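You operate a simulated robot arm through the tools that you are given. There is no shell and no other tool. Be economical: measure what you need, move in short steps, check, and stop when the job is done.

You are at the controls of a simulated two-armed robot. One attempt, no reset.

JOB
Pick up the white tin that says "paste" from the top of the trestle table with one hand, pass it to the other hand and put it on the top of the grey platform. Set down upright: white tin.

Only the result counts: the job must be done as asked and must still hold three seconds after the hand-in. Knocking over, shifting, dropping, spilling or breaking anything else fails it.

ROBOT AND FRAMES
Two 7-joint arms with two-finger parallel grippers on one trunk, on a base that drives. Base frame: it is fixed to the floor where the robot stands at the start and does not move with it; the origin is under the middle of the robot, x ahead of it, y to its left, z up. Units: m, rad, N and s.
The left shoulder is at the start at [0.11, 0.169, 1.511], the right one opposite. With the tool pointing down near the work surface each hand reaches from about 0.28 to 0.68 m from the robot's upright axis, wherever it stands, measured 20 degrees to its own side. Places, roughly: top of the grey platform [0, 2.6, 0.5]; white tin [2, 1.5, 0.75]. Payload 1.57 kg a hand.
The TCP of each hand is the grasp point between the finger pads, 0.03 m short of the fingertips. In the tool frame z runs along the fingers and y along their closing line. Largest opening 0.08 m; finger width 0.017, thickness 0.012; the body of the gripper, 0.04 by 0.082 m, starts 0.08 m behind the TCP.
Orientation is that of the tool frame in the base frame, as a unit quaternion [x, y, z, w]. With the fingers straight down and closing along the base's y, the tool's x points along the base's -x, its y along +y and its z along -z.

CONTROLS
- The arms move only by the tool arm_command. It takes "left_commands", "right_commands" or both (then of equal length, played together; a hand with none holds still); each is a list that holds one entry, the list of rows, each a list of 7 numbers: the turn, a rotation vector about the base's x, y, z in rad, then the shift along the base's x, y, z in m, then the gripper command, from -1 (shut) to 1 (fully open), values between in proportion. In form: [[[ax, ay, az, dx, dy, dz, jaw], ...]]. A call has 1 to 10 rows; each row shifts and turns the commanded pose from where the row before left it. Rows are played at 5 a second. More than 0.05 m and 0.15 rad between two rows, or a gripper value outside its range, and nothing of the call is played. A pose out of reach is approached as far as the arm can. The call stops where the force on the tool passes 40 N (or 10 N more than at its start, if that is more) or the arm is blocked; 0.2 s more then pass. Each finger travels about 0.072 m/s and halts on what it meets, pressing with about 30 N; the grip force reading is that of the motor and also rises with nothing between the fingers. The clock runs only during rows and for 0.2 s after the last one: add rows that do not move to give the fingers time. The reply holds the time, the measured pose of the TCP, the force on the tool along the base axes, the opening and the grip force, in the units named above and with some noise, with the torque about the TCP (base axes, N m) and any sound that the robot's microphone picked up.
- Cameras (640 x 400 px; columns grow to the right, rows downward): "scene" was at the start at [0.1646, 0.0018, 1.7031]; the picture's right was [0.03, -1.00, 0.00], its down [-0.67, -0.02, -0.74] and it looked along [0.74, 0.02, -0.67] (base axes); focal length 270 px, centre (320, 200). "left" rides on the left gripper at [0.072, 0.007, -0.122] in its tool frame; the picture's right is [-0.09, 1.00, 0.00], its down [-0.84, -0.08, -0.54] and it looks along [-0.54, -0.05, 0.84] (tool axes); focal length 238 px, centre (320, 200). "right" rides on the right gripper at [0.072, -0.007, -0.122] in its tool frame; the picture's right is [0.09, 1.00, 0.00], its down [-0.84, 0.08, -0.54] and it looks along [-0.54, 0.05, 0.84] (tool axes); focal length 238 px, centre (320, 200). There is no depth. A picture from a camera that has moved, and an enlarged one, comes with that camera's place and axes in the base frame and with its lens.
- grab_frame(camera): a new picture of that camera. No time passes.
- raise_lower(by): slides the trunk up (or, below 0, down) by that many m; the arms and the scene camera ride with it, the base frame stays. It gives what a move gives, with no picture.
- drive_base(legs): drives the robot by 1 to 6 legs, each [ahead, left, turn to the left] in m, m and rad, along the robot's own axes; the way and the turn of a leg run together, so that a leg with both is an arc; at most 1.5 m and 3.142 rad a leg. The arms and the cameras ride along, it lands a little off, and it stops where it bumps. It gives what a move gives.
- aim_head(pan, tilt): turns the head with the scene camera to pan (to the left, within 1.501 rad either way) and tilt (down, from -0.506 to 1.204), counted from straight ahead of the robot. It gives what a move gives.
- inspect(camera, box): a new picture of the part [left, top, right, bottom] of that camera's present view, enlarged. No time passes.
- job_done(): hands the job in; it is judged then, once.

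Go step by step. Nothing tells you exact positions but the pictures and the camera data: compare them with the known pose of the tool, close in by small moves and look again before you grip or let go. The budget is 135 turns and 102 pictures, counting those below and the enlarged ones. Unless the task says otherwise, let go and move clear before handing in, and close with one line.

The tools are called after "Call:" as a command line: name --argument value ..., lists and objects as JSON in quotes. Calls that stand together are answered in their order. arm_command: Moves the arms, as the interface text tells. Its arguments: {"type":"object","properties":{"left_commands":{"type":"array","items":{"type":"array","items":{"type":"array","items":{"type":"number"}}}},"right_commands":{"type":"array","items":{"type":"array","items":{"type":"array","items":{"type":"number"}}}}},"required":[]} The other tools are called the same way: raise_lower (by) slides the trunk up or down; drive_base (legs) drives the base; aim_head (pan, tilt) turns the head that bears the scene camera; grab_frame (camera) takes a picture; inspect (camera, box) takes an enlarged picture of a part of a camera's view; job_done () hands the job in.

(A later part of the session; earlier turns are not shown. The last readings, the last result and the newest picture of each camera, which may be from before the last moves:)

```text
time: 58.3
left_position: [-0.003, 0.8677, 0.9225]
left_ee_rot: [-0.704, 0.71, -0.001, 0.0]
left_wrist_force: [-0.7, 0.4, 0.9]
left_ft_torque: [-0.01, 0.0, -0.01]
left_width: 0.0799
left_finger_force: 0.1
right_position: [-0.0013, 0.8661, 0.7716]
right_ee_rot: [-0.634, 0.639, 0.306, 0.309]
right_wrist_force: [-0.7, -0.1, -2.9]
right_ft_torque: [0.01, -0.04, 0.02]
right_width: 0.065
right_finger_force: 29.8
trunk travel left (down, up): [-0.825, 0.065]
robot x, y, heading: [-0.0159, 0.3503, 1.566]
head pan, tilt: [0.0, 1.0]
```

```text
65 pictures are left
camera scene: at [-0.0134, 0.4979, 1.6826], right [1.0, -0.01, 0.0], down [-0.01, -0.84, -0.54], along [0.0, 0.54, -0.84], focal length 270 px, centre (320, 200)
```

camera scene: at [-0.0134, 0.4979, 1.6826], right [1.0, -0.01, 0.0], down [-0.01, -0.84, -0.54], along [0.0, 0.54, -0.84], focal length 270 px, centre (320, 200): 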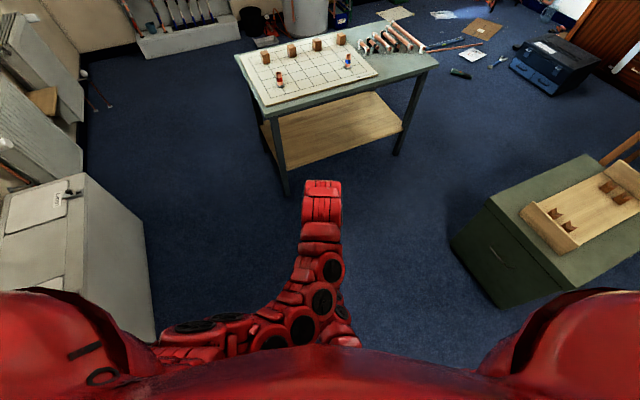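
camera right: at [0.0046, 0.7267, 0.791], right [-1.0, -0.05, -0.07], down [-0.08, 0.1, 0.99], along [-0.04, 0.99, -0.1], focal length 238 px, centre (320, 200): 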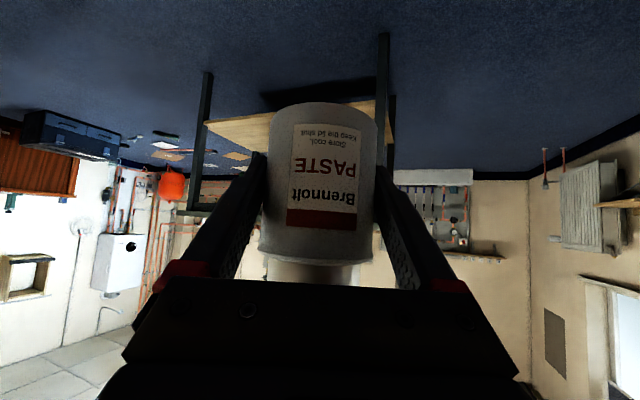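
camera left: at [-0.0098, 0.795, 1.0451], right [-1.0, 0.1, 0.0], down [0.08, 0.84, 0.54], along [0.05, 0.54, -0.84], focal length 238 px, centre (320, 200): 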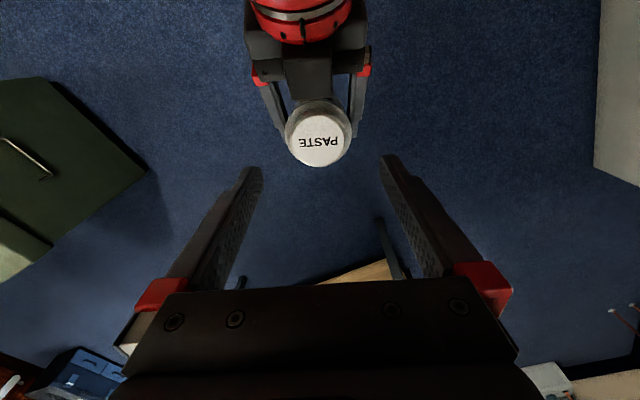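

The lid is centred under the left hand within 2–3 mm. Descending most of the way.

Call:
arm_command --left_commands '[[[0, 0, 0, 0.0007, 0.0007, -0.022, 1], [0, 0, 0, 0.0007, 0.0007, -0.022, 1], [0, 0, 0, 0.0006, 0.0006, -0.02, 1]]]'

Call:
grab_frame --camera "left"

Call:
grab_frame --camera "right"

```text
time: 59.1
left_position: [-0.0, 0.8683, 0.8585]
left_ee_rot: [-0.704, 0.71, 0.0, -0.001]
left_wrist_force: [-0.4, 0.4, 0.3]
left_ft_torque: [0.0, -0.02, -0.01]
left_width: 0.08
left_finger_force: 0.0
right_position: [-0.0007, 0.8664, 0.7721]
right_ee_rot: [-0.634, 0.639, 0.307, 0.308]
right_wrist_force: [-0.5, 1.3, -3.3]
right_ft_torque: [0.01, 0.02, 0.01]
right_width: 0.0653
right_finger_force: 29.8
trunk travel left (down, up): [-0.825, 0.065]
robot x, y, heading: [-0.0162, 0.3509, 1.565]
head pan, tilt: [0.0, 1.0]
```

```text
64 pictures are left
camera left: at [-0.0071, 0.7969, 0.9808], right [-1.0, 0.1, 0.0], down [0.08, 0.84, 0.54], along [0.05, 0.54, -0.84], focal length 238 px, centre (320, 200)
```

left: 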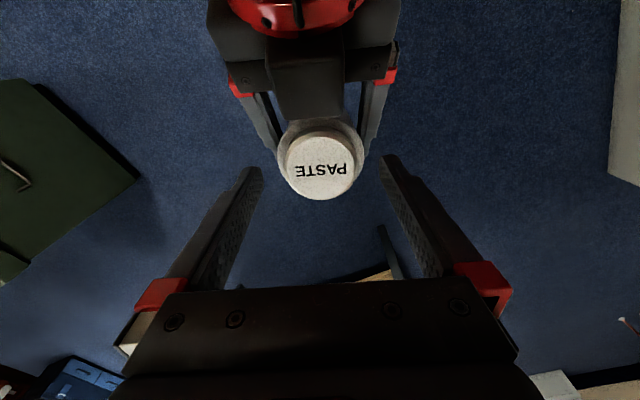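

```text
63 pictures are left
camera right: at [0.0046, 0.7268, 0.791], right [-1.0, -0.05, -0.07], down [-0.08, 0.1, 0.99], along [-0.04, 0.99, -0.1], focal length 238 px, centre (320, 200)
```

right: 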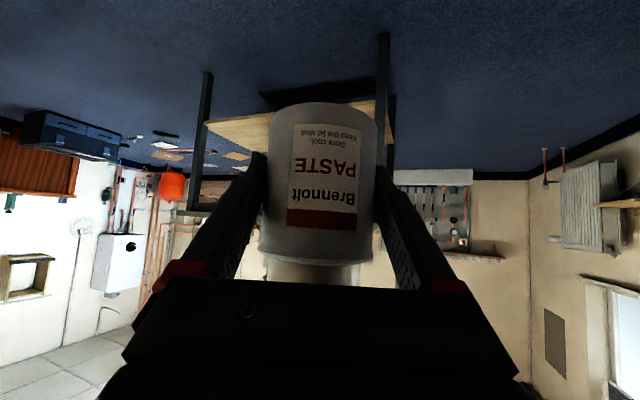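

Fingertips are just above the lid. Down 20 mm more, then check before closing.

Call:
arm_command --left_commands '[[[0, 0, 0, -0.0005, 0.0015, -0.01, 1], [0, 0, 0, -0.0005, 0.0015, -0.01, 1], [0, 0, 0, 0, 0, 0, 1]]]'

Call:
grab_frame --camera "left"

Call:
inspect --camera "right" --box '[220, 200, 420, 325]'

```text
time: 59.9
left_position: [-0.0015, 0.8718, 0.84]
left_ee_rot: [-0.705, 0.709, 0.0, 0.0]
left_wrist_force: [-0.8, 0.1, 0.3]
left_ft_torque: [-0.02, -0.03, 0.01]
left_width: 0.0799
left_finger_force: 0.1
right_position: [-0.0007, 0.8655, 0.7708]
right_ee_rot: [-0.634, 0.639, 0.307, 0.308]
right_wrist_force: [0.3, 0.1, -2.9]
right_ft_torque: [0.0, 0.01, -0.01]
right_width: 0.0653
right_finger_force: 29.8
trunk travel left (down, up): [-0.825, 0.065]
robot x, y, heading: [-0.0132, 0.3487, 1.56]
head pan, tilt: [0.0, 1.0]
```

```text
62 pictures are left
camera left: at [-0.0085, 0.7994, 0.9611], right [-1.0, 0.1, 0.0], down [0.08, 0.84, 0.54], along [0.05, 0.54, -0.84], focal length 238 px, centre (320, 200)
```

left: 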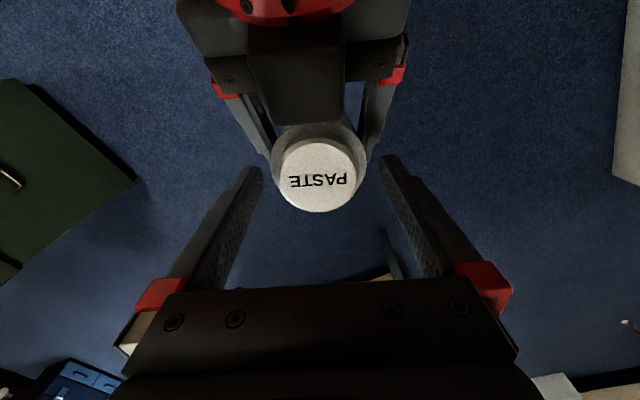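

```text
3.20 times, centred on (320, 262) of right
camera zoom: at [0.0047, 0.7265, 0.7911], right [-1.0, -0.05, -0.07], down [-0.08, 0.1, 0.99], along [-0.04, 0.99, -0.1], focal length 763 px, centre (320, 0)
```

zoom: 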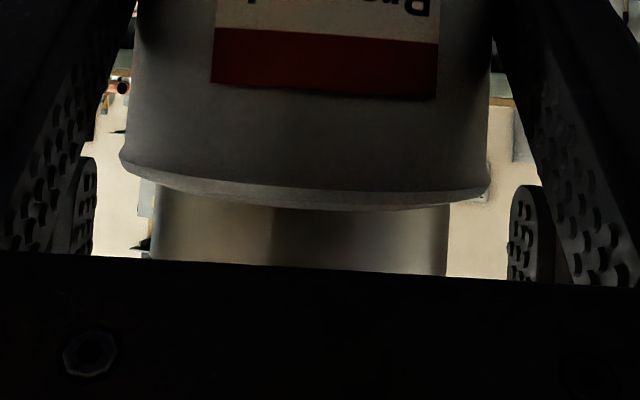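

The view from below shows the left fingertips about level with, or just below, the tin's shoulder; I'll raise them 5 mm so that they close on the lid only.

Call:
arm_command --left_commands '[[[0, 0, 0, 0, 0, 0.005, 1], [0, 0, 0, 0, 0, 0, 1]]]'

Call:
inspect --camera "right" --box '[220, 200, 420, 325]'

```text
time: 60.5
left_position: [-0.0018, 0.8719, 0.8446]
left_ee_rot: [-0.705, 0.709, 0.0, -0.001]
left_wrist_force: [-0.3, 1.0, 0.9]
left_ft_torque: [0.01, -0.02, -0.01]
left_width: 0.0799
left_finger_force: 0.0
right_position: [-0.0008, 0.8664, 0.7719]
right_ee_rot: [-0.634, 0.64, 0.306, 0.309]
right_wrist_force: [-0.6, 0.1, -3.7]
right_ft_torque: [-0.04, -0.01, -0.01]
right_width: 0.0653
right_finger_force: 30.1
trunk travel left (down, up): [-0.825, 0.065]
robot x, y, heading: [-0.0143, 0.3489, 1.565]
head pan, tilt: [0.0, 1.0]
```

```text
3.20 times, centred on (320, 262) of right
camera zoom: at [0.0047, 0.7267, 0.7911], right [-1.0, -0.05, -0.07], down [-0.08, 0.1, 0.99], along [-0.04, 0.99, -0.1], focal length 763 px, centre (320, 0)
```

zoom: 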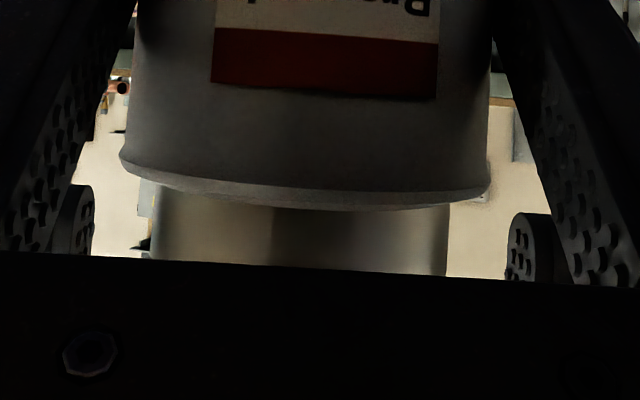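

Tips now clear of the shoulder by ~3 mm, and lateral gaps are equal. Closing the left gripper on the lid.

Call:
arm_command --left_commands '[[[0, 0, 0, 0, 0, 0, 0.5], [0, 0, 0, 0, 0, 0, 0.3], [0, 0, 0, 0, 0, 0, -1], [0, 0, 0, 0, 0, 0, -1], [0, 0, 0, 0, 0, 0, -1]]]'

Call:
grab_frame --camera "left"

Call:
inspect --camera "right" --box '[220, 200, 420, 325]'

```text
time: 61.7
left_position: [-0.0007, 0.8714, 0.8443]
left_ee_rot: [-0.705, 0.709, -0.002, 0.0]
left_wrist_force: [7.7, 2.7, 0.8]
left_ft_torque: [0.09, -0.21, -0.03]
left_width: 0.0535
left_finger_force: 29.7
right_position: [-0.001, 0.8662, 0.7718]
right_ee_rot: [-0.635, 0.639, 0.308, 0.308]
right_wrist_force: [-7.2, -2.8, 0.8]
right_ft_torque: [0.15, -0.34, 0.05]
right_width: 0.0653
right_finger_force: 29.6
trunk travel left (down, up): [-0.825, 0.065]
robot x, y, heading: [-0.0155, 0.3461, 1.561]
head pan, tilt: [0.0, 1.0]
```

```text
59 pictures are left
camera left: at [-0.0081, 0.7997, 0.9663], right [-0.99, 0.1, 0.0], down [0.08, 0.84, 0.54], along [0.06, 0.54, -0.84], focal length 238 px, centre (320, 200)
```

left: 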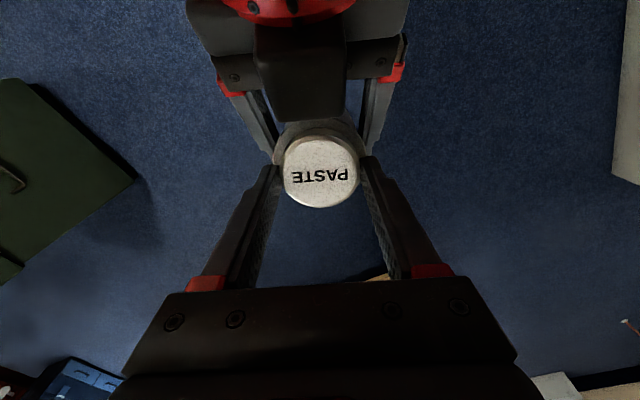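

```text
3.20 times, centred on (320, 262) of right
camera zoom: at [0.0043, 0.7267, 0.7911], right [-1.0, -0.05, -0.07], down [-0.08, 0.1, 0.99], along [-0.04, 0.99, -0.1], focal length 763 px, centre (320, 0)
```

zoom: 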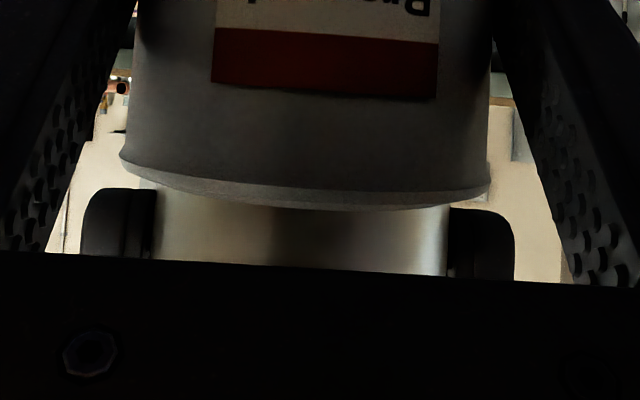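

Left holds the lid (53.5 mm, 30 N). Opening the right hand and backing it off horizontally.

Call:
arm_command --right_commands '[[[0, 0, 0, 0, 0, 0, 0], [0, 0, 0, 0, 0, 0, 1], [0, 0, 0, 0, 0, 0, 1], [0, 0, 0, 0, 0, 0, 1]]]'

Call:
grab_frame --camera "right"

```text
time: 62.7
left_position: [-0.0019, 0.8721, 0.8446]
left_ee_rot: [-0.705, 0.71, -0.001, 0.0]
left_wrist_force: [1.1, 0.3, 0.4]
left_ft_torque: [0.0, 0.02, 0.0]
left_width: 0.0533
left_finger_force: 30.2
right_position: [-0.0007, 0.8658, 0.7718]
right_ee_rot: [-0.635, 0.639, 0.307, 0.308]
right_wrist_force: [-0.4, -0.8, 0.3]
right_ft_torque: [-0.01, 0.01, 0.0]
right_width: 0.0799
right_finger_force: 0.1
trunk travel left (down, up): [-0.825, 0.065]
robot x, y, heading: [-0.0128, 0.3495, 1.558]
head pan, tilt: [0.0, 1.0]
```

```text
57 pictures are left
camera right: at [0.0047, 0.7268, 0.7911], right [-1.0, -0.05, -0.07], down [-0.08, 0.1, 0.99], along [-0.04, 0.99, -0.1], focal length 238 px, centre (320, 200)
```

right: 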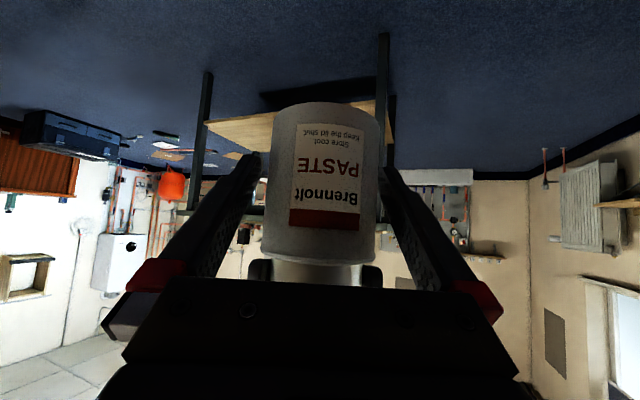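

The tin stays with the left hand. Retreating the right hand.

Call:
arm_command --right_commands '[[[0, 0, 0, 0, -0.03, 0, 1], [0, 0, 0, 0, -0.03, 0, 1], [0, 0, 0, 0, -0.03, -0.01, 1], [0, 0, 0, 0.02, -0.03, -0.02, 1]]]'

Call:
grab_frame --camera "right"

```text
time: 63.7
left_position: [-0.0009, 0.8702, 0.8448]
left_ee_rot: [-0.705, 0.709, -0.001, -0.001]
left_wrist_force: [1.0, 1.0, 0.4]
left_ft_torque: [0.03, -0.02, 0.02]
left_width: 0.0536
left_finger_force: 29.7
right_position: [0.0211, 0.7456, 0.7415]
right_ee_rot: [-0.634, 0.639, 0.308, 0.308]
right_wrist_force: [-0.1, -0.4, -0.2]
right_ft_torque: [0.01, -0.02, -0.01]
right_width: 0.0801
right_finger_force: 0.1
trunk travel left (down, up): [-0.825, 0.065]
robot x, y, heading: [-0.0117, 0.348, 1.563]
head pan, tilt: [0.0, 1.0]
```

```text
56 pictures are left
camera right: at [0.0257, 0.6061, 0.7611], right [-1.0, -0.05, -0.07], down [-0.07, 0.1, 0.99], along [-0.04, 0.99, -0.1], focal length 238 px, centre (320, 200)
```

right: 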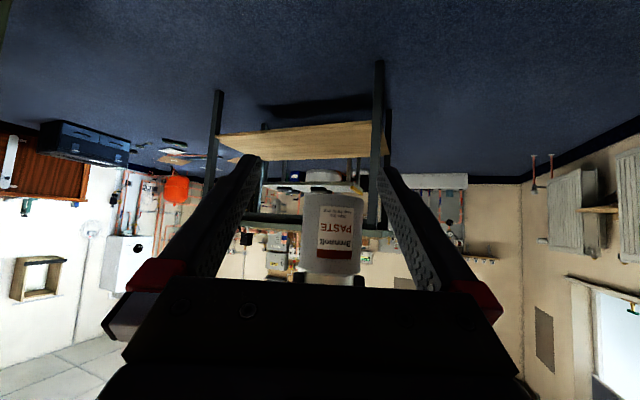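

Handover complete. Parking the right hand up and to the right, then driving left around the gridded table to find the platform.

Call:
arm_command --right_commands '[[[0, 0, 0, 0.045, 0, 0.02, 1], [0, 0, 0, 0.045, 0, 0.02, 1], [0, 0, 0, 0.045, 0, 0.02, 1], [0, 0, 0, 0.045, 0, 0.03, 1], [0, 0, 0, 0.045, 0, 0.03, 1], [0, 0, 0, 0.03, 0, 0.04, 1]]]' --left_commands '[[[0, 0, 0, -0.02, 0, 0.01, -1], [0, 0, 0, -0.03, 0, 0.02, -1], [0, 0, 0, -0.03, 0, 0.02, -1], [0, 0, 0, -0.03, 0, 0.02, -1], [0, 0, 0, -0.03, 0, 0.02, -1], [0, 0, 0, -0.03, 0, 0.02, -1]]]'

Call:
aim_head --pan 0.7 --tilt 0.6

Call:
grab_frame --camera "scene"

Call:
grab_frame --camera "left"

```text
refused: row 4 steps farther than a row can; nothing moved
```

```text
time: 64.7
left_position: [-0.0025, 0.8703, 0.8443]
left_ee_rot: [-0.704, 0.71, 0.0, 0.0]
left_wrist_force: [-0.2, 0.7, 0.7]
left_ft_torque: [-0.02, -0.04, -0.01]
left_width: 0.0534
left_finger_force: 29.7
right_position: [0.0198, 0.7463, 0.7428]
right_ee_rot: [-0.634, 0.639, 0.307, 0.308]
right_wrist_force: [0.1, 0.3, -0.5]
right_ft_torque: [-0.05, 0.01, 0.01]
right_width: 0.0802
right_finger_force: 0.0
trunk travel left (down, up): [-0.825, 0.065]
robot x, y, heading: [-0.0155, 0.3474, 1.56]
head pan, tilt: [0.7, 0.6]
```

```text
55 pictures are left
camera scene: at [-0.0699, 0.4961, 1.7146], right [0.77, 0.64, 0.0], down [0.36, -0.44, -0.82], along [-0.53, 0.63, -0.57], focal length 270 px, centre (320, 200)
```

scene: 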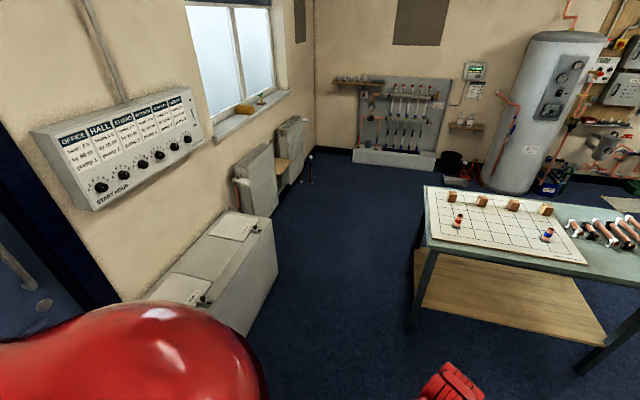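

```text
54 pictures are left
camera left: at [-0.0083, 0.7996, 0.9663], right [-1.0, 0.1, 0.0], down [0.08, 0.84, 0.54], along [0.05, 0.54, -0.84], focal length 238 px, centre (320, 200)
```

left: 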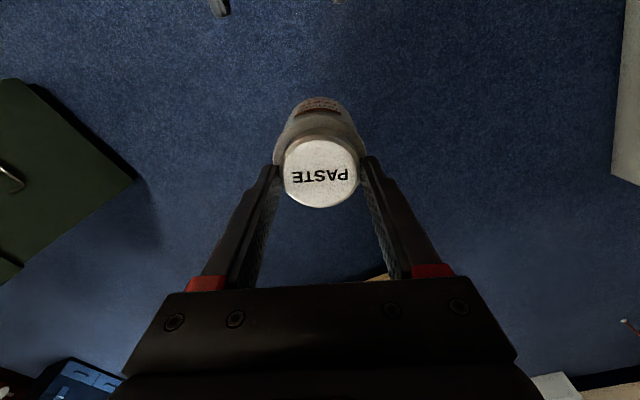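

Corridor on the left between the cabinet and the table is about a metre wide. Re-sending the arm moves in smaller steps, keeping both hands close in, then driving.

Call:
arm_command --right_commands '[[[0, 0, 0, 0.025, 0, 0.025, 1], [0, 0, 0, 0.025, 0, 0.025, 1], [0, 0, 0, 0.025, 0, 0.025, 1], [0, 0, 0, 0.025, 0, 0.025, 1], [0, 0, 0, 0.025, 0, 0.025, 1], [0, 0, 0, 0.025, 0, 0.025, 1]]]' --left_commands '[[[0, 0, 0, -0.02, 0, 0.02, -1], [0, 0, 0, -0.02, 0, 0.02, -1], [0, 0, 0, -0.02, 0, 0.02, -1], [0, 0, 0, -0.02, 0, 0.02, -1], [0, 0, 0, -0.02, 0, 0.01, -1], [0, 0, 0, -0.02, 0, 0.01, -1]]]'

Call:
drive_base --legs '[[0, 0, 0.47], [1.33, 0.17, 0]]'

Call:
aim_head --pan -0.6 --tilt 0.6

Call:
grab_frame --camera "scene"

```text
time: 66.1
left_position: [-0.1227, 0.8698, 0.9446]
left_ee_rot: [-0.704, 0.71, -0.001, 0.0]
left_wrist_force: [0.5, -0.3, -2.8]
left_ft_torque: [0.02, 0.0, 0.02]
left_width: 0.0532
left_finger_force: 29.7
right_position: [0.169, 0.745, 0.8921]
right_ee_rot: [-0.636, 0.637, 0.306, 0.308]
right_wrist_force: [-0.2, 0.3, -0.6]
right_ft_torque: [0.01, 0.01, 0.0]
right_width: 0.0801
right_finger_force: 0.1
trunk travel left (down, up): [-0.825, 0.065]
robot x, y, heading: [-0.0136, 0.3522, 1.562]
head pan, tilt: [0.7, 0.6]
```

```text
time: 74.1
left_position: [-1.0759, 1.8667, 0.9437]
left_ee_rot: [0.849, -0.529, 0.0, 0.001]
left_wrist_force: [-0.1, -0.2, -2.4]
left_ft_torque: [0.0, -0.01, 0.01]
left_width: 0.0533
left_finger_force: 29.8
right_position: [-0.7596, 1.8842, 0.893]
right_ee_rot: [0.763, -0.477, -0.369, -0.231]
right_wrist_force: [0.3, 0.7, 0.3]
right_ft_torque: [-0.01, -0.01, 0.0]
right_width: 0.08
right_finger_force: 0.0
trunk travel left (down, up): [-0.825, 0.065]
robot x, y, heading: [-0.7489, 1.4482, 2.023]
head pan, tilt: [0.7, 0.6]
```

```text
time: 75.6
left_position: [-1.0764, 1.8677, 0.9452]
left_ee_rot: [0.848, -0.529, 0.001, 0.0]
left_wrist_force: [0.6, 0.3, -2.7]
left_ft_torque: [0.0, 0.01, 0.01]
left_width: 0.0532
left_finger_force: 30.4
right_position: [-0.7598, 1.8851, 0.8911]
right_ee_rot: [0.764, -0.476, -0.369, -0.229]
right_wrist_force: [-0.6, -0.5, -0.9]
right_ft_torque: [0.01, 0.01, 0.01]
right_width: 0.08
right_finger_force: 0.1
trunk travel left (down, up): [-0.825, 0.065]
robot x, y, heading: [-0.7457, 1.4458, 2.028]
head pan, tilt: [-0.6, 0.6]
```

```text
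53 pictures are left
camera scene: at [-0.7695, 1.6059, 1.7146], right [0.99, -0.14, 0.0], down [-0.08, -0.56, -0.82], along [0.12, 0.82, -0.57], focal length 270 px, centre (320, 200)
```

scene: 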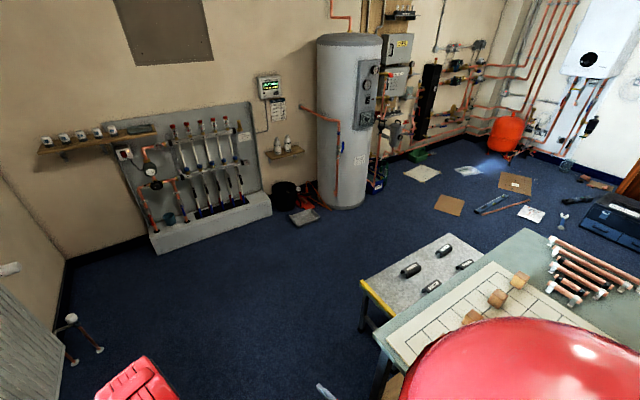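

I can see the grey platform behind the table: its back edge runs from about (-0.41, 2.53) to (0.27, 2.83), with a few small black items on it. I'll drive round to its far side and turn to face it.

Call:
drive_base --legs '[[0.922, -0.04, 0], [0.473, -0.511, 0], [0, 0, 3.09]]'

Call:
aim_head --pan 0.3 --tilt 0.75

Call:
grab_frame --camera "scene"

```text
time: 91.1
left_position: [-0.5687, 2.5081, 0.9439]
left_ee_rot: [0.552, 0.834, 0.001, -0.001]
left_wrist_force: [-0.3, 0.3, -3.4]
left_ft_torque: [-0.02, -0.01, 0.03]
left_width: 0.0533
left_finger_force: 30.6
right_position: [-0.8851, 2.5075, 0.8921]
right_ee_rot: [0.496, 0.751, -0.24, 0.364]
right_wrist_force: [-1.2, -0.4, -0.5]
right_ft_torque: [0.0, 0.03, -0.01]
right_width: 0.0798
right_finger_force: 0.1
trunk travel left (down, up): [-0.825, 0.065]
robot x, y, heading: [-0.8735, 2.9441, -1.167]
head pan, tilt: [-0.6, 0.6]
```

```text
time: 92.3
left_position: [-0.5679, 2.5075, 0.943]
left_ee_rot: [0.551, 0.834, 0.0, -0.001]
left_wrist_force: [0.2, 0.2, -2.6]
left_ft_torque: [0.0, 0.01, 0.0]
left_width: 0.0534
left_finger_force: 30.0
right_position: [-0.8861, 2.5067, 0.8919]
right_ee_rot: [0.496, 0.751, -0.239, 0.364]
right_wrist_force: [-0.7, 0.0, 1.0]
right_ft_torque: [0.02, -0.02, 0.0]
right_width: 0.0801
right_finger_force: 0.1
trunk travel left (down, up): [-0.825, 0.065]
robot x, y, heading: [-0.8722, 2.9459, -1.168]
head pan, tilt: [0.3, 0.75]
```

```text
52 pictures are left
camera scene: at [-0.788, 2.8067, 1.7017], right [-0.76, -0.65, 0.0], down [-0.44, 0.52, -0.73], along [0.47, -0.56, -0.68], focal length 270 px, centre (320, 200)
```

scene: 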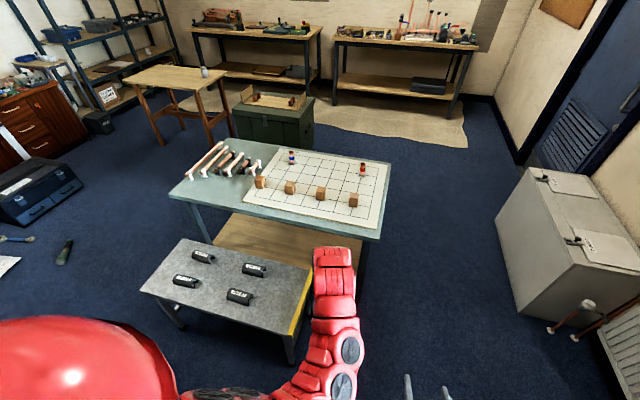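

The platform is about 0.76 × 0.34 m with four black items; its near-left end is free. I choose the set-down spot near (-0.227, 2.465). Driving into place beside it.

Call:
drive_base --legs '[[0.136, 0.234, 0]]'

Call:
aim_head --pan 0.2 --tilt 1.0

Call:
grab_frame --camera "scene"

Call:
grab_frame --camera "left"

```text
time: 94.2
left_position: [-0.3015, 2.4736, 0.9439]
left_ee_rot: [0.553, 0.833, 0.001, -0.001]
left_wrist_force: [-0.1, -0.7, -2.3]
left_ft_torque: [0.01, -0.01, 0.0]
left_width: 0.0532
left_finger_force: 29.9
right_position: [-0.6192, 2.4717, 0.8921]
right_ee_rot: [0.497, 0.751, -0.24, 0.363]
right_wrist_force: [-0.4, 0.5, 0.2]
right_ft_torque: [0.0, -0.02, 0.0]
right_width: 0.0799
right_finger_force: 0.1
trunk travel left (down, up): [-0.825, 0.065]
robot x, y, heading: [-0.6038, 2.9084, -1.17]
head pan, tilt: [0.3, 0.75]
```

```text
time: 95.0
left_position: [-0.3014, 2.4732, 0.9446]
left_ee_rot: [0.553, 0.833, 0.001, -0.001]
left_wrist_force: [0.8, 0.0, -2.7]
left_ft_torque: [-0.01, -0.02, -0.01]
left_width: 0.0534
left_finger_force: 30.2
right_position: [-0.6172, 2.4724, 0.8922]
right_ee_rot: [0.498, 0.75, -0.24, 0.363]
right_wrist_force: [0.1, 0.6, -0.2]
right_ft_torque: [-0.02, 0.01, 0.0]
right_width: 0.0799
right_finger_force: 0.1
trunk travel left (down, up): [-0.825, 0.065]
robot x, y, heading: [-0.6082, 2.9115, -1.171]
head pan, tilt: [0.201, 1.0]
```

```text
51 pictures are left
camera scene: at [-0.5344, 2.778, 1.6826], right [-0.82, -0.57, 0.0], down [-0.48, 0.69, -0.54], along [0.31, -0.45, -0.84], focal length 270 px, centre (320, 200)
```

scene: 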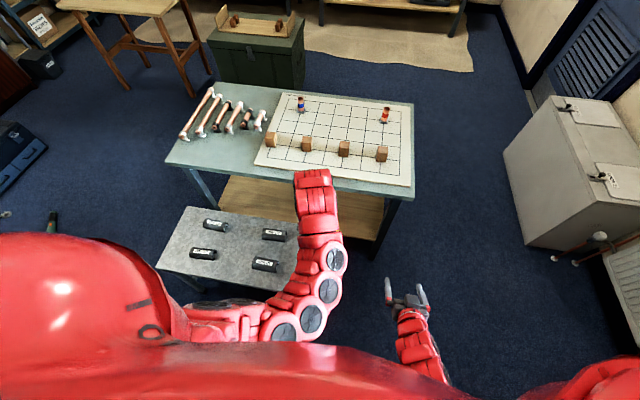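

```text
50 pictures are left
camera left: at [-0.3223, 2.542, 1.0661], right [0.95, 0.3, 0.0], down [0.26, -0.8, 0.54], along [0.16, -0.52, -0.84], focal length 238 px, centre (320, 200)
```

left: 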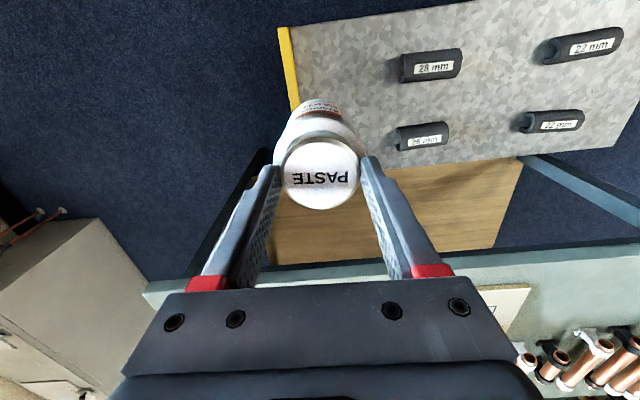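

Platform top measures z≈0.497. I'll place the tin at (-0.245, 2.457): shift the left hand over it, move the right hand outward, then lower the trunk 0.25 m.

Call:
arm_command --left_commands '[[[0, 0, 0, 0.028, -0.008, 0, -1], [0, 0, 0, 0.028, -0.008, 0, -1], [0, 0, 0, 0, 0, 0, -1]]]' --right_commands '[[[0, 0, 0, -0.04, -0.01, 0.01, 1], [0, 0, 0, -0.04, -0.01, 0.01, 1], [0, 0, 0, 0, 0, 0, 1]]]'

Call:
raise_lower --by -0.25

Call:
grab_frame --camera "scene"

Call:
grab_frame --camera "left"

Call:
grab_frame --camera "right"

```text
time: 95.8
left_position: [-0.2445, 2.4559, 0.9451]
left_ee_rot: [0.552, 0.834, 0.0, 0.0]
left_wrist_force: [0.9, 0.5, -2.8]
left_ft_torque: [-0.01, 0.01, -0.01]
left_width: 0.053
left_finger_force: 29.7
right_position: [-0.6995, 2.4536, 0.913]
right_ee_rot: [0.497, 0.751, -0.24, 0.363]
right_wrist_force: [-0.5, -0.1, 0.3]
right_ft_torque: [-0.02, 0.01, -0.02]
right_width: 0.08
right_finger_force: 0.1
trunk travel left (down, up): [-0.825, 0.065]
robot x, y, heading: [-0.6079, 2.9116, -1.173]
head pan, tilt: [0.201, 1.0]
```

```text
time: 98.3
left_position: [-0.245, 2.4516, 0.689]
left_ee_rot: [0.553, 0.833, 0.004, -0.003]
left_wrist_force: [-0.2, 0.1, -2.2]
left_ft_torque: [0.0, 0.0, 0.02]
left_width: 0.0532
left_finger_force: 30.1
right_position: [-0.7, 2.4462, 0.6578]
right_ee_rot: [0.499, 0.751, -0.237, 0.362]
right_wrist_force: [0.1, 0.1, 0.2]
right_ft_torque: [-0.02, -0.02, -0.01]
right_width: 0.0798
right_finger_force: 0.1
trunk travel left (down, up): [-0.575, 0.315]
robot x, y, heading: [-0.6053, 2.9106, -1.174]
head pan, tilt: [0.201, 1.0]
```

```text
49 pictures are left
camera scene: at [-0.5359, 2.7671, 1.43], right [-0.82, -0.57, -0.01], down [-0.48, 0.7, -0.53], along [0.31, -0.44, -0.85], focal length 270 px, centre (320, 200)
```

scene: 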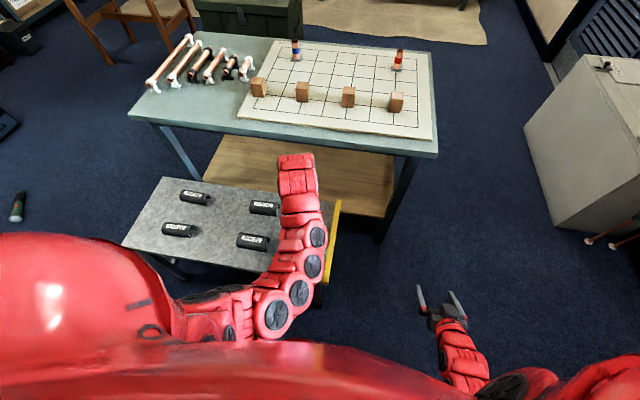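

```text
48 pictures are left
camera left: at [-0.2666, 2.5202, 0.8118], right [0.95, 0.3, 0.0], down [0.25, -0.81, 0.53], along [0.16, -0.51, -0.85], focal length 238 px, centre (320, 200)
```

left: 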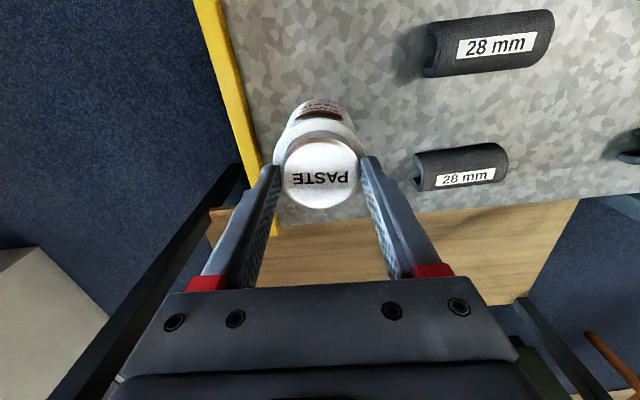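

```text
47 pictures are left
camera right: at [-0.76, 2.5739, 0.6779], right [0.9, 0.44, -0.07], down [0.11, -0.06, 0.99], along [0.43, -0.9, -0.1], focal length 238 px, centre (320, 200)
```

right: 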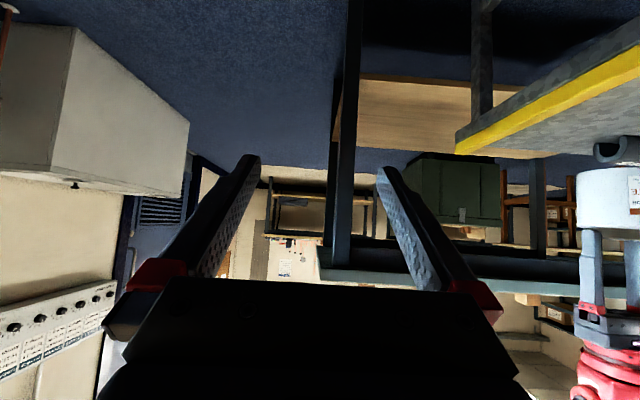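

The tin's projected foot is well inside the free area, ~0.1 m from the yellow edge and the items. Lowering most of the way.

Call:
arm_command --left_commands '[[[0, 0, 0, 0, 0, -0.02, -1], [0, 0, 0, 0, 0, -0.02, -1], [0, 0, 0, 0, 0, -0.015, -1], [0, 0, 0, 0, 0, 0, -1]]]'

Call:
inspect --camera "right" --box '[520, 80, 640, 220]'

Call:
grab_frame --camera "left"

```text
time: 99.3
left_position: [-0.2465, 2.4521, 0.6361]
left_ee_rot: [0.553, 0.833, 0.004, -0.003]
left_wrist_force: [0.1, 0.1, -2.5]
left_ft_torque: [-0.02, -0.01, -0.04]
left_width: 0.0533
left_finger_force: 29.6
right_position: [-0.6989, 2.4478, 0.6588]
right_ee_rot: [0.499, 0.751, -0.237, 0.362]
right_wrist_force: [0.4, 0.1, -1.3]
right_ft_torque: [0.0, 0.04, 0.03]
right_width: 0.0799
right_finger_force: 0.0
trunk travel left (down, up): [-0.575, 0.315]
robot x, y, heading: [-0.6056, 2.911, -1.165]
head pan, tilt: [0.201, 1.0]
```

```text
2.86 times, centred on (580, 150) of right
camera zoom: at [-0.7603, 2.575, 0.6787], right [0.89, 0.44, -0.07], down [0.11, -0.07, 0.99], along [0.43, -0.89, -0.11], focal length 681 px, centre (-423, 343)
```

zoom: 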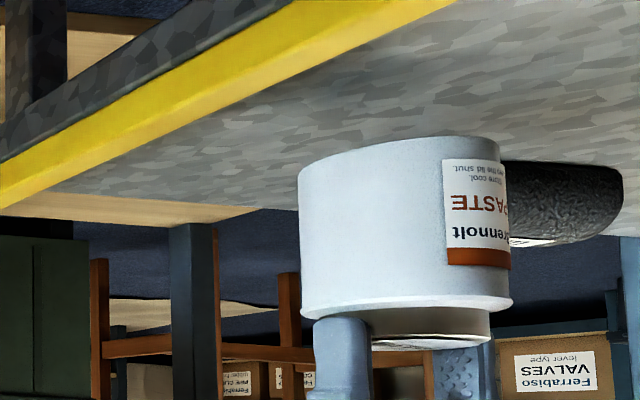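

```text
45 pictures are left
camera left: at [-0.2675, 2.5204, 0.758], right [0.95, 0.3, 0.0], down [0.25, -0.81, 0.54], along [0.17, -0.51, -0.84], focal length 238 px, centre (320, 200)
```

left: 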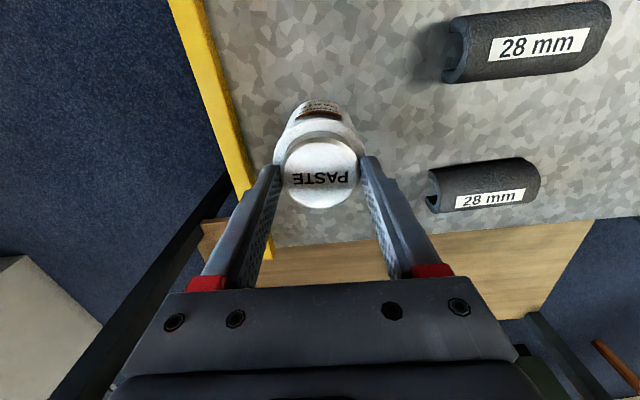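

Bottom is ~15 mm above the platform. Lowering in small steps while watching the vertical force.

Call:
arm_command --left_commands '[[[0, 0, 0, 0, 0, -0.004, -1], [0, 0, 0, 0, 0, -0.004, -1], [0, 0, 0, 0, 0, -0.003, -1]]]'

Call:
arm_command --left_commands '[[[0, 0, 0, 0, 0, -0.002, -1], [0, 0, 0, 0, 0, 0, -1]]]'

Call:
inspect --camera "right" --box '[520, 80, 640, 220]'

```text
time: 100.1
left_position: [-0.2452, 2.4534, 0.6247]
left_ee_rot: [0.552, 0.834, 0.004, -0.002]
left_wrist_force: [-0.1, 0.3, -3.6]
left_ft_torque: [0.02, -0.01, 0.03]
left_width: 0.0533
left_finger_force: 30.2
right_position: [-0.6975, 2.4465, 0.6594]
right_ee_rot: [0.499, 0.751, -0.237, 0.362]
right_wrist_force: [-0.1, 0.0, 0.2]
right_ft_torque: [-0.01, 0.02, 0.02]
right_width: 0.0798
right_finger_force: 0.2
trunk travel left (down, up): [-0.575, 0.315]
robot x, y, heading: [-0.6051, 2.913, -1.168]
head pan, tilt: [0.201, 1.0]
```

```text
time: 100.7
left_position: [-0.2461, 2.4539, 0.6237]
left_ee_rot: [0.553, 0.833, 0.005, -0.001]
left_wrist_force: [-0.3, 0.5, -2.7]
left_ft_torque: [0.0, 0.01, -0.01]
left_width: 0.0531
left_finger_force: 30.3
right_position: [-0.6989, 2.4486, 0.6594]
right_ee_rot: [0.499, 0.751, -0.236, 0.362]
right_wrist_force: [0.4, 0.5, -0.1]
right_ft_torque: [0.01, 0.02, -0.01]
right_width: 0.0799
right_finger_force: 0.1
trunk travel left (down, up): [-0.575, 0.315]
robot x, y, heading: [-0.6074, 2.9118, -1.17]
head pan, tilt: [0.201, 1.0]
```

```text
2.86 times, centred on (580, 150) of right
camera zoom: at [-0.7603, 2.5752, 0.6789], right [0.89, 0.44, -0.07], down [0.11, -0.07, 0.99], along [0.43, -0.89, -0.11], focal length 681 px, centre (-423, 343)
```

zoom: 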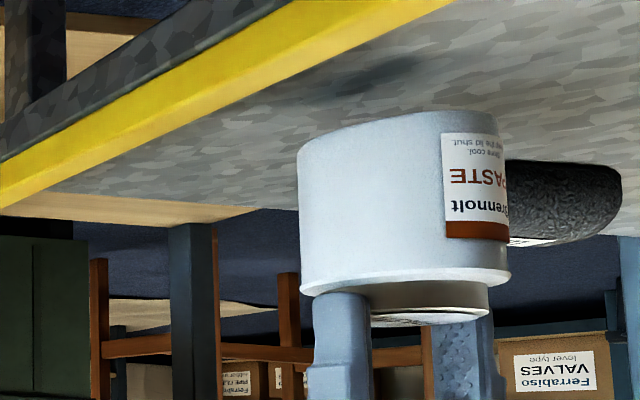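

A contact shadow is appearing, but no contact yet. Continuing in 2 mm steps.

Call:
arm_command --left_commands '[[[0, 0, 0, 0, 0, -0.002, -1], [0, 0, 0, 0, 0, -0.002, -1], [0, 0, 0, 0, 0, 0, -1]]]'

Call:
arm_command --left_commands '[[[0, 0, 0, 0, 0, -0.002, -1], [0, 0, 0, 0, 0, 0, -1]]]'

Call:
inspect --camera "right" --box '[520, 80, 640, 220]'

```text
time: 101.5
left_position: [-0.2457, 2.4519, 0.6193]
left_ee_rot: [0.553, 0.833, 0.005, -0.002]
left_wrist_force: [-0.2, 1.1, -2.9]
left_ft_torque: [-0.02, -0.02, -0.01]
left_width: 0.0531
left_finger_force: 30.1
right_position: [-0.6998, 2.4486, 0.6585]
right_ee_rot: [0.499, 0.751, -0.236, 0.362]
right_wrist_force: [1.0, 0.1, -0.3]
right_ft_torque: [-0.03, -0.02, 0.01]
right_width: 0.0798
right_finger_force: 0.1
trunk travel left (down, up): [-0.575, 0.315]
robot x, y, heading: [-0.6077, 2.9112, -1.17]
head pan, tilt: [0.201, 1.0]
```

```text
time: 102.1
left_position: [-0.2463, 2.4529, 0.6175]
left_ee_rot: [0.552, 0.834, 0.005, -0.002]
left_wrist_force: [-0.9, 0.3, -3.0]
left_ft_torque: [-0.01, -0.01, -0.02]
left_width: 0.0532
left_finger_force: 29.5
right_position: [-0.6995, 2.4481, 0.6582]
right_ee_rot: [0.499, 0.751, -0.236, 0.362]
right_wrist_force: [-0.1, 0.0, 0.1]
right_ft_torque: [-0.01, 0.02, 0.0]
right_width: 0.0799
right_finger_force: 0.1
trunk travel left (down, up): [-0.575, 0.315]
robot x, y, heading: [-0.6117, 2.9123, -1.166]
head pan, tilt: [0.201, 1.0]
```

```text
2.86 times, centred on (580, 150) of right
camera zoom: at [-0.7604, 2.5752, 0.6789], right [0.89, 0.44, -0.07], down [0.11, -0.07, 0.99], along [0.43, -0.89, -0.11], focal length 681 px, centre (-423, 343)
```

zoom: 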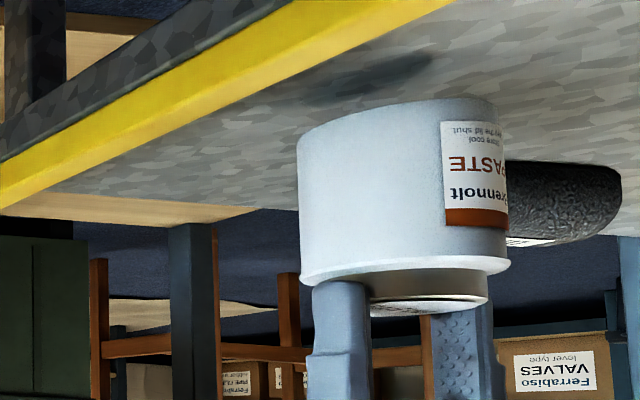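

Still a visible gap. Continuing.

Call:
arm_command --left_commands '[[[0, 0, 0, 0, 0, -0.002, -1], [0, 0, 0, 0, 0, -0.002, -1], [0, 0, 0, 0, 0, 0, -1]]]'

Call:
inspect --camera "right" --box '[520, 80, 640, 220]'

```text
time: 102.9
left_position: [-0.2472, 2.454, 0.6129]
left_ee_rot: [0.554, 0.833, 0.004, -0.002]
left_wrist_force: [-0.3, 0.1, -3.1]
left_ft_torque: [-0.02, 0.0, -0.02]
left_width: 0.0533
left_finger_force: 29.7
right_position: [-0.6994, 2.4479, 0.6589]
right_ee_rot: [0.498, 0.752, -0.235, 0.362]
right_wrist_force: [-0.5, -0.5, 0.8]
right_ft_torque: [0.01, 0.02, -0.02]
right_width: 0.0802
right_finger_force: 0.1
trunk travel left (down, up): [-0.575, 0.315]
robot x, y, heading: [-0.6063, 2.9108, -1.165]
head pan, tilt: [0.201, 1.0]
```

```text
2.86 times, centred on (580, 150) of right
camera zoom: at [-0.7604, 2.5752, 0.6788], right [0.89, 0.44, -0.07], down [0.11, -0.07, 0.99], along [0.43, -0.89, -0.11], focal length 681 px, centre (-423, 343)
```

zoom: 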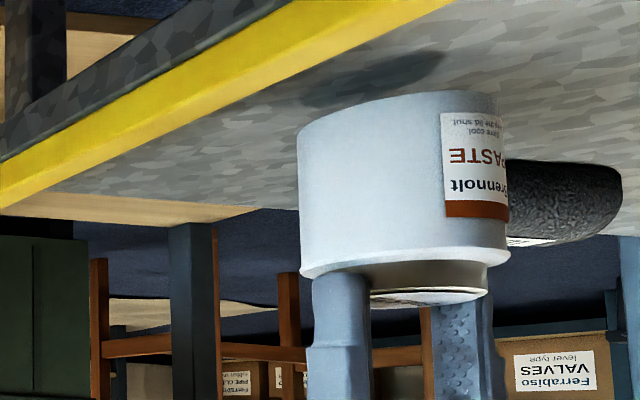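

By projection the tin's base is within a few mm of the platform. Continuing in small steps.

Call:
arm_command --left_commands '[[[0, 0, 0, 0, 0, -0.002, -1], [0, 0, 0, 0, 0, -0.001, -1], [0, 0, 0, 0, 0, 0, -1]]]'

Call:
arm_command --left_commands '[[[0, 0, 0, 0, 0, -0.002, -1], [0, 0, 0, 0, 0, 0, -1]]]'

Call:
inspect --camera "right" --box '[520, 80, 640, 220]'

```text
time: 103.7
left_position: [-0.2458, 2.4532, 0.6111]
left_ee_rot: [0.553, 0.833, 0.004, -0.002]
left_wrist_force: [0.3, -0.2, -3.7]
left_ft_torque: [0.02, 0.01, -0.02]
left_width: 0.0537
left_finger_force: 30.5
right_position: [-0.6983, 2.4481, 0.6588]
right_ee_rot: [0.499, 0.751, -0.236, 0.362]
right_wrist_force: [0.2, 0.2, -0.7]
right_ft_torque: [0.04, 0.0, -0.02]
right_width: 0.08
right_finger_force: 0.0
trunk travel left (down, up): [-0.575, 0.315]
robot x, y, heading: [-0.6074, 2.9077, -1.165]
head pan, tilt: [0.201, 1.0]
```

```text
time: 104.3
left_position: [-0.2466, 2.4528, 0.6084]
left_ee_rot: [0.553, 0.833, 0.004, -0.002]
left_wrist_force: [-0.4, -0.2, -3.1]
left_ft_torque: [-0.01, 0.0, -0.02]
left_width: 0.0531
left_finger_force: 29.9
right_position: [-0.6989, 2.4495, 0.6588]
right_ee_rot: [0.499, 0.751, -0.236, 0.362]
right_wrist_force: [-0.6, 0.5, 0.8]
right_ft_torque: [0.02, -0.01, 0.0]
right_width: 0.0798
right_finger_force: 0.1
trunk travel left (down, up): [-0.575, 0.315]
robot x, y, heading: [-0.6044, 2.9103, -1.166]
head pan, tilt: [0.201, 1.0]
```

```text
2.86 times, centred on (580, 150) of right
camera zoom: at [-0.7605, 2.5751, 0.6787], right [0.89, 0.44, -0.07], down [0.11, -0.07, 0.99], along [0.43, -0.89, -0.11], focal length 681 px, centre (-423, 343)
```

zoom: 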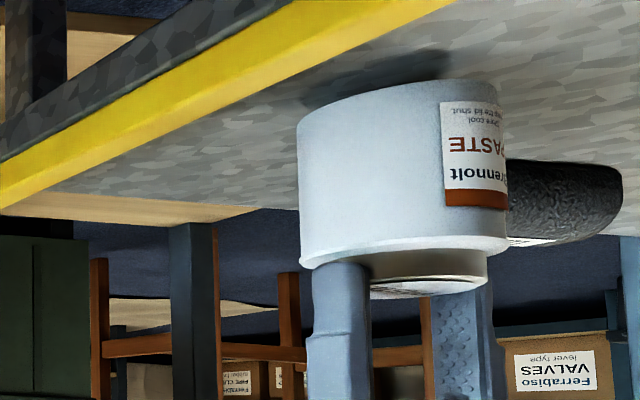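

Shadow nearly meets the tin. A few more millimetres.

Call:
arm_command --left_commands '[[[0, 0, 0, 0, 0, -0.002, -1], [0, 0, 0, 0, 0, -0.001, -1], [0, 0, 0, 0, 0, 0, -1]]]'

Call:
arm_command --left_commands '[[[0, 0, 0, 0, 0, -0.002, -1], [0, 0, 0, 0, 0, 0, -1]]]'

Call:
inspect --camera "right" --box '[520, 80, 640, 220]'

```text
time: 105.1
left_position: [-0.2457, 2.4532, 0.6056]
left_ee_rot: [0.553, 0.833, 0.005, -0.003]
left_wrist_force: [-0.4, -0.1, -3.1]
left_ft_torque: [0.03, 0.03, -0.02]
left_width: 0.0533
left_finger_force: 29.9
right_position: [-0.6987, 2.4488, 0.6586]
right_ee_rot: [0.499, 0.751, -0.236, 0.362]
right_wrist_force: [0.3, -0.1, -0.2]
right_ft_torque: [-0.02, -0.01, -0.02]
right_width: 0.0798
right_finger_force: 0.0
trunk travel left (down, up): [-0.575, 0.315]
robot x, y, heading: [-0.6046, 2.91, -1.167]
head pan, tilt: [0.201, 1.0]
```

```text
time: 105.7
left_position: [-0.2453, 2.4532, 0.6035]
left_ee_rot: [0.552, 0.834, 0.004, -0.002]
left_wrist_force: [-0.3, -0.3, -3.9]
left_ft_torque: [0.03, 0.0, 0.0]
left_width: 0.053
left_finger_force: 30.6
right_position: [-0.6993, 2.4474, 0.6592]
right_ee_rot: [0.499, 0.751, -0.236, 0.362]
right_wrist_force: [-0.7, -0.3, 0.3]
right_ft_torque: [0.01, 0.01, 0.03]
right_width: 0.08
right_finger_force: 0.0
trunk travel left (down, up): [-0.575, 0.315]
robot x, y, heading: [-0.6084, 2.9111, -1.171]
head pan, tilt: [0.201, 1.0]
```

```text
2.86 times, centred on (580, 150) of right
camera zoom: at [-0.7606, 2.5751, 0.6787], right [0.89, 0.44, -0.07], down [0.11, -0.07, 0.99], along [0.43, -0.89, -0.11], focal length 681 px, centre (-423, 343)
```

zoom: 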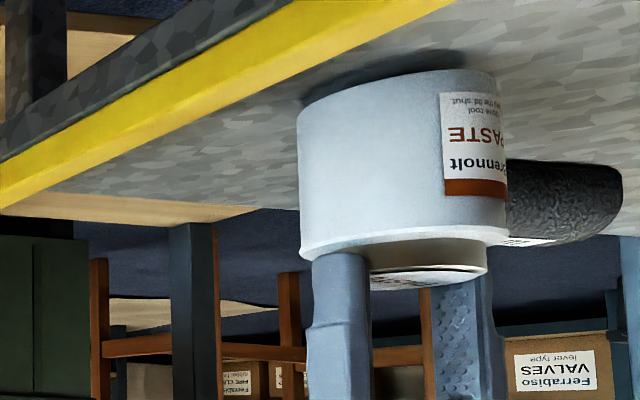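

About 5 mm left by the shadow. Stepping on.

Call:
arm_command --left_commands '[[[0, 0, 0, 0, 0, -0.002, -1], [0, 0, 0, 0, 0, -0.001, -1], [0, 0, 0, 0, 0, 0, -1]]]'

Call:
arm_command --left_commands '[[[0, 0, 0, 0, 0, -0.0015, -1], [0, 0, 0, 0, 0, 0, -1]]]'

Call:
inspect --camera "right" --box '[520, 80, 640, 220]'

```text
time: 106.5
left_position: [-0.2468, 2.4536, 0.6006]
left_ee_rot: [0.552, 0.834, 0.004, -0.002]
left_wrist_force: [1.5, 0.2, -3.4]
left_ft_torque: [0.04, 0.0, 0.04]
left_width: 0.0535
left_finger_force: 29.6
right_position: [-0.6991, 2.4483, 0.6594]
right_ee_rot: [0.498, 0.751, -0.236, 0.362]
right_wrist_force: [0.1, 0.0, 1.0]
right_ft_torque: [-0.04, 0.05, -0.03]
right_width: 0.08
right_finger_force: 0.0
trunk travel left (down, up): [-0.575, 0.315]
robot x, y, heading: [-0.6067, 2.9112, -1.169]
head pan, tilt: [0.201, 1.0]
```

```text
time: 107.1
left_position: [-0.2453, 2.4533, 0.5982]
left_ee_rot: [0.553, 0.833, 0.005, -0.001]
left_wrist_force: [-0.7, -0.2, -2.6]
left_ft_torque: [-0.02, 0.02, 0.0]
left_width: 0.0532
left_finger_force: 29.7
right_position: [-0.6986, 2.4478, 0.6587]
right_ee_rot: [0.499, 0.751, -0.236, 0.362]
right_wrist_force: [-0.2, 0.2, -0.2]
right_ft_torque: [0.0, 0.0, 0.02]
right_width: 0.0799
right_finger_force: 0.1
trunk travel left (down, up): [-0.575, 0.315]
robot x, y, heading: [-0.6062, 2.9097, -1.167]
head pan, tilt: [0.201, 1.0]
```

```text
2.86 times, centred on (580, 150) of right
camera zoom: at [-0.7606, 2.5752, 0.6787], right [0.89, 0.44, -0.07], down [0.11, -0.07, 0.99], along [0.43, -0.89, -0.11], focal length 681 px, centre (-423, 343)
```

zoom: 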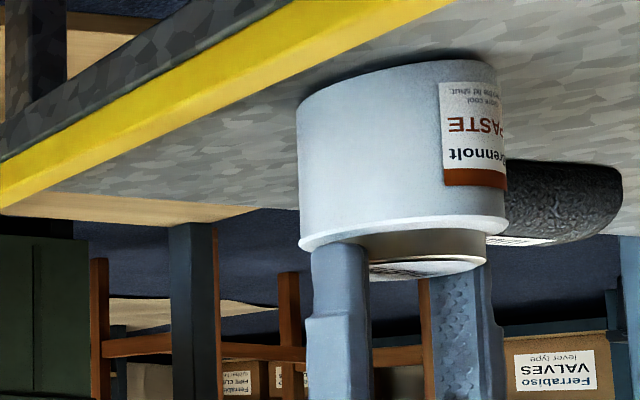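

Only a thin sliver of shadow remains. One-millimetre steps now.

Call:
arm_command --left_commands '[[[0, 0, 0, 0, 0, -0.001, -1], [0, 0, 0, 0, 0, 0, -1]]]'

Call:
arm_command --left_commands '[[[0, 0, 0, 0, 0, -0.001, -1], [0, 0, 0, 0, 0, 0, -1]]]'

Call:
inspect --camera "right" --box '[520, 80, 640, 220]'

```text
time: 107.7
left_position: [-0.2453, 2.4534, 0.5964]
left_ee_rot: [0.553, 0.833, 0.005, -0.002]
left_wrist_force: [-0.6, -0.1, -3.9]
left_ft_torque: [-0.01, -0.02, 0.02]
left_width: 0.0534
left_finger_force: 29.7
right_position: [-0.6996, 2.4494, 0.6582]
right_ee_rot: [0.499, 0.751, -0.236, 0.362]
right_wrist_force: [0.7, -0.2, 0.6]
right_ft_torque: [0.0, -0.01, 0.01]
right_width: 0.08
right_finger_force: 0.0
trunk travel left (down, up): [-0.575, 0.315]
robot x, y, heading: [-0.6023, 2.9104, -1.168]
head pan, tilt: [0.201, 1.0]
```

```text
time: 108.3
left_position: [-0.245, 2.4535, 0.5975]
left_ee_rot: [0.552, 0.834, 0.005, -0.002]
left_wrist_force: [0.6, 1.3, -3.4]
left_ft_torque: [-0.01, 0.01, 0.02]
left_width: 0.0534
left_finger_force: 30.4
right_position: [-0.6995, 2.448, 0.6597]
right_ee_rot: [0.5, 0.751, -0.237, 0.361]
right_wrist_force: [-0.8, -0.1, -0.1]
right_ft_torque: [0.0, 0.0, 0.0]
right_width: 0.0802
right_finger_force: 0.0
trunk travel left (down, up): [-0.575, 0.315]
robot x, y, heading: [-0.6105, 2.9085, -1.167]
head pan, tilt: [0.201, 1.0]
```

```text
2.86 times, centred on (580, 150) of right
camera zoom: at [-0.7607, 2.5752, 0.6788], right [0.89, 0.44, -0.07], down [0.11, -0.07, 0.99], along [0.43, -0.89, -0.11], focal length 681 px, centre (-423, 343)
```

zoom: 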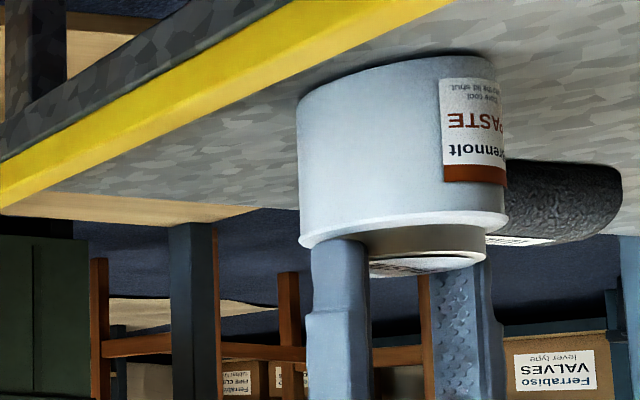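

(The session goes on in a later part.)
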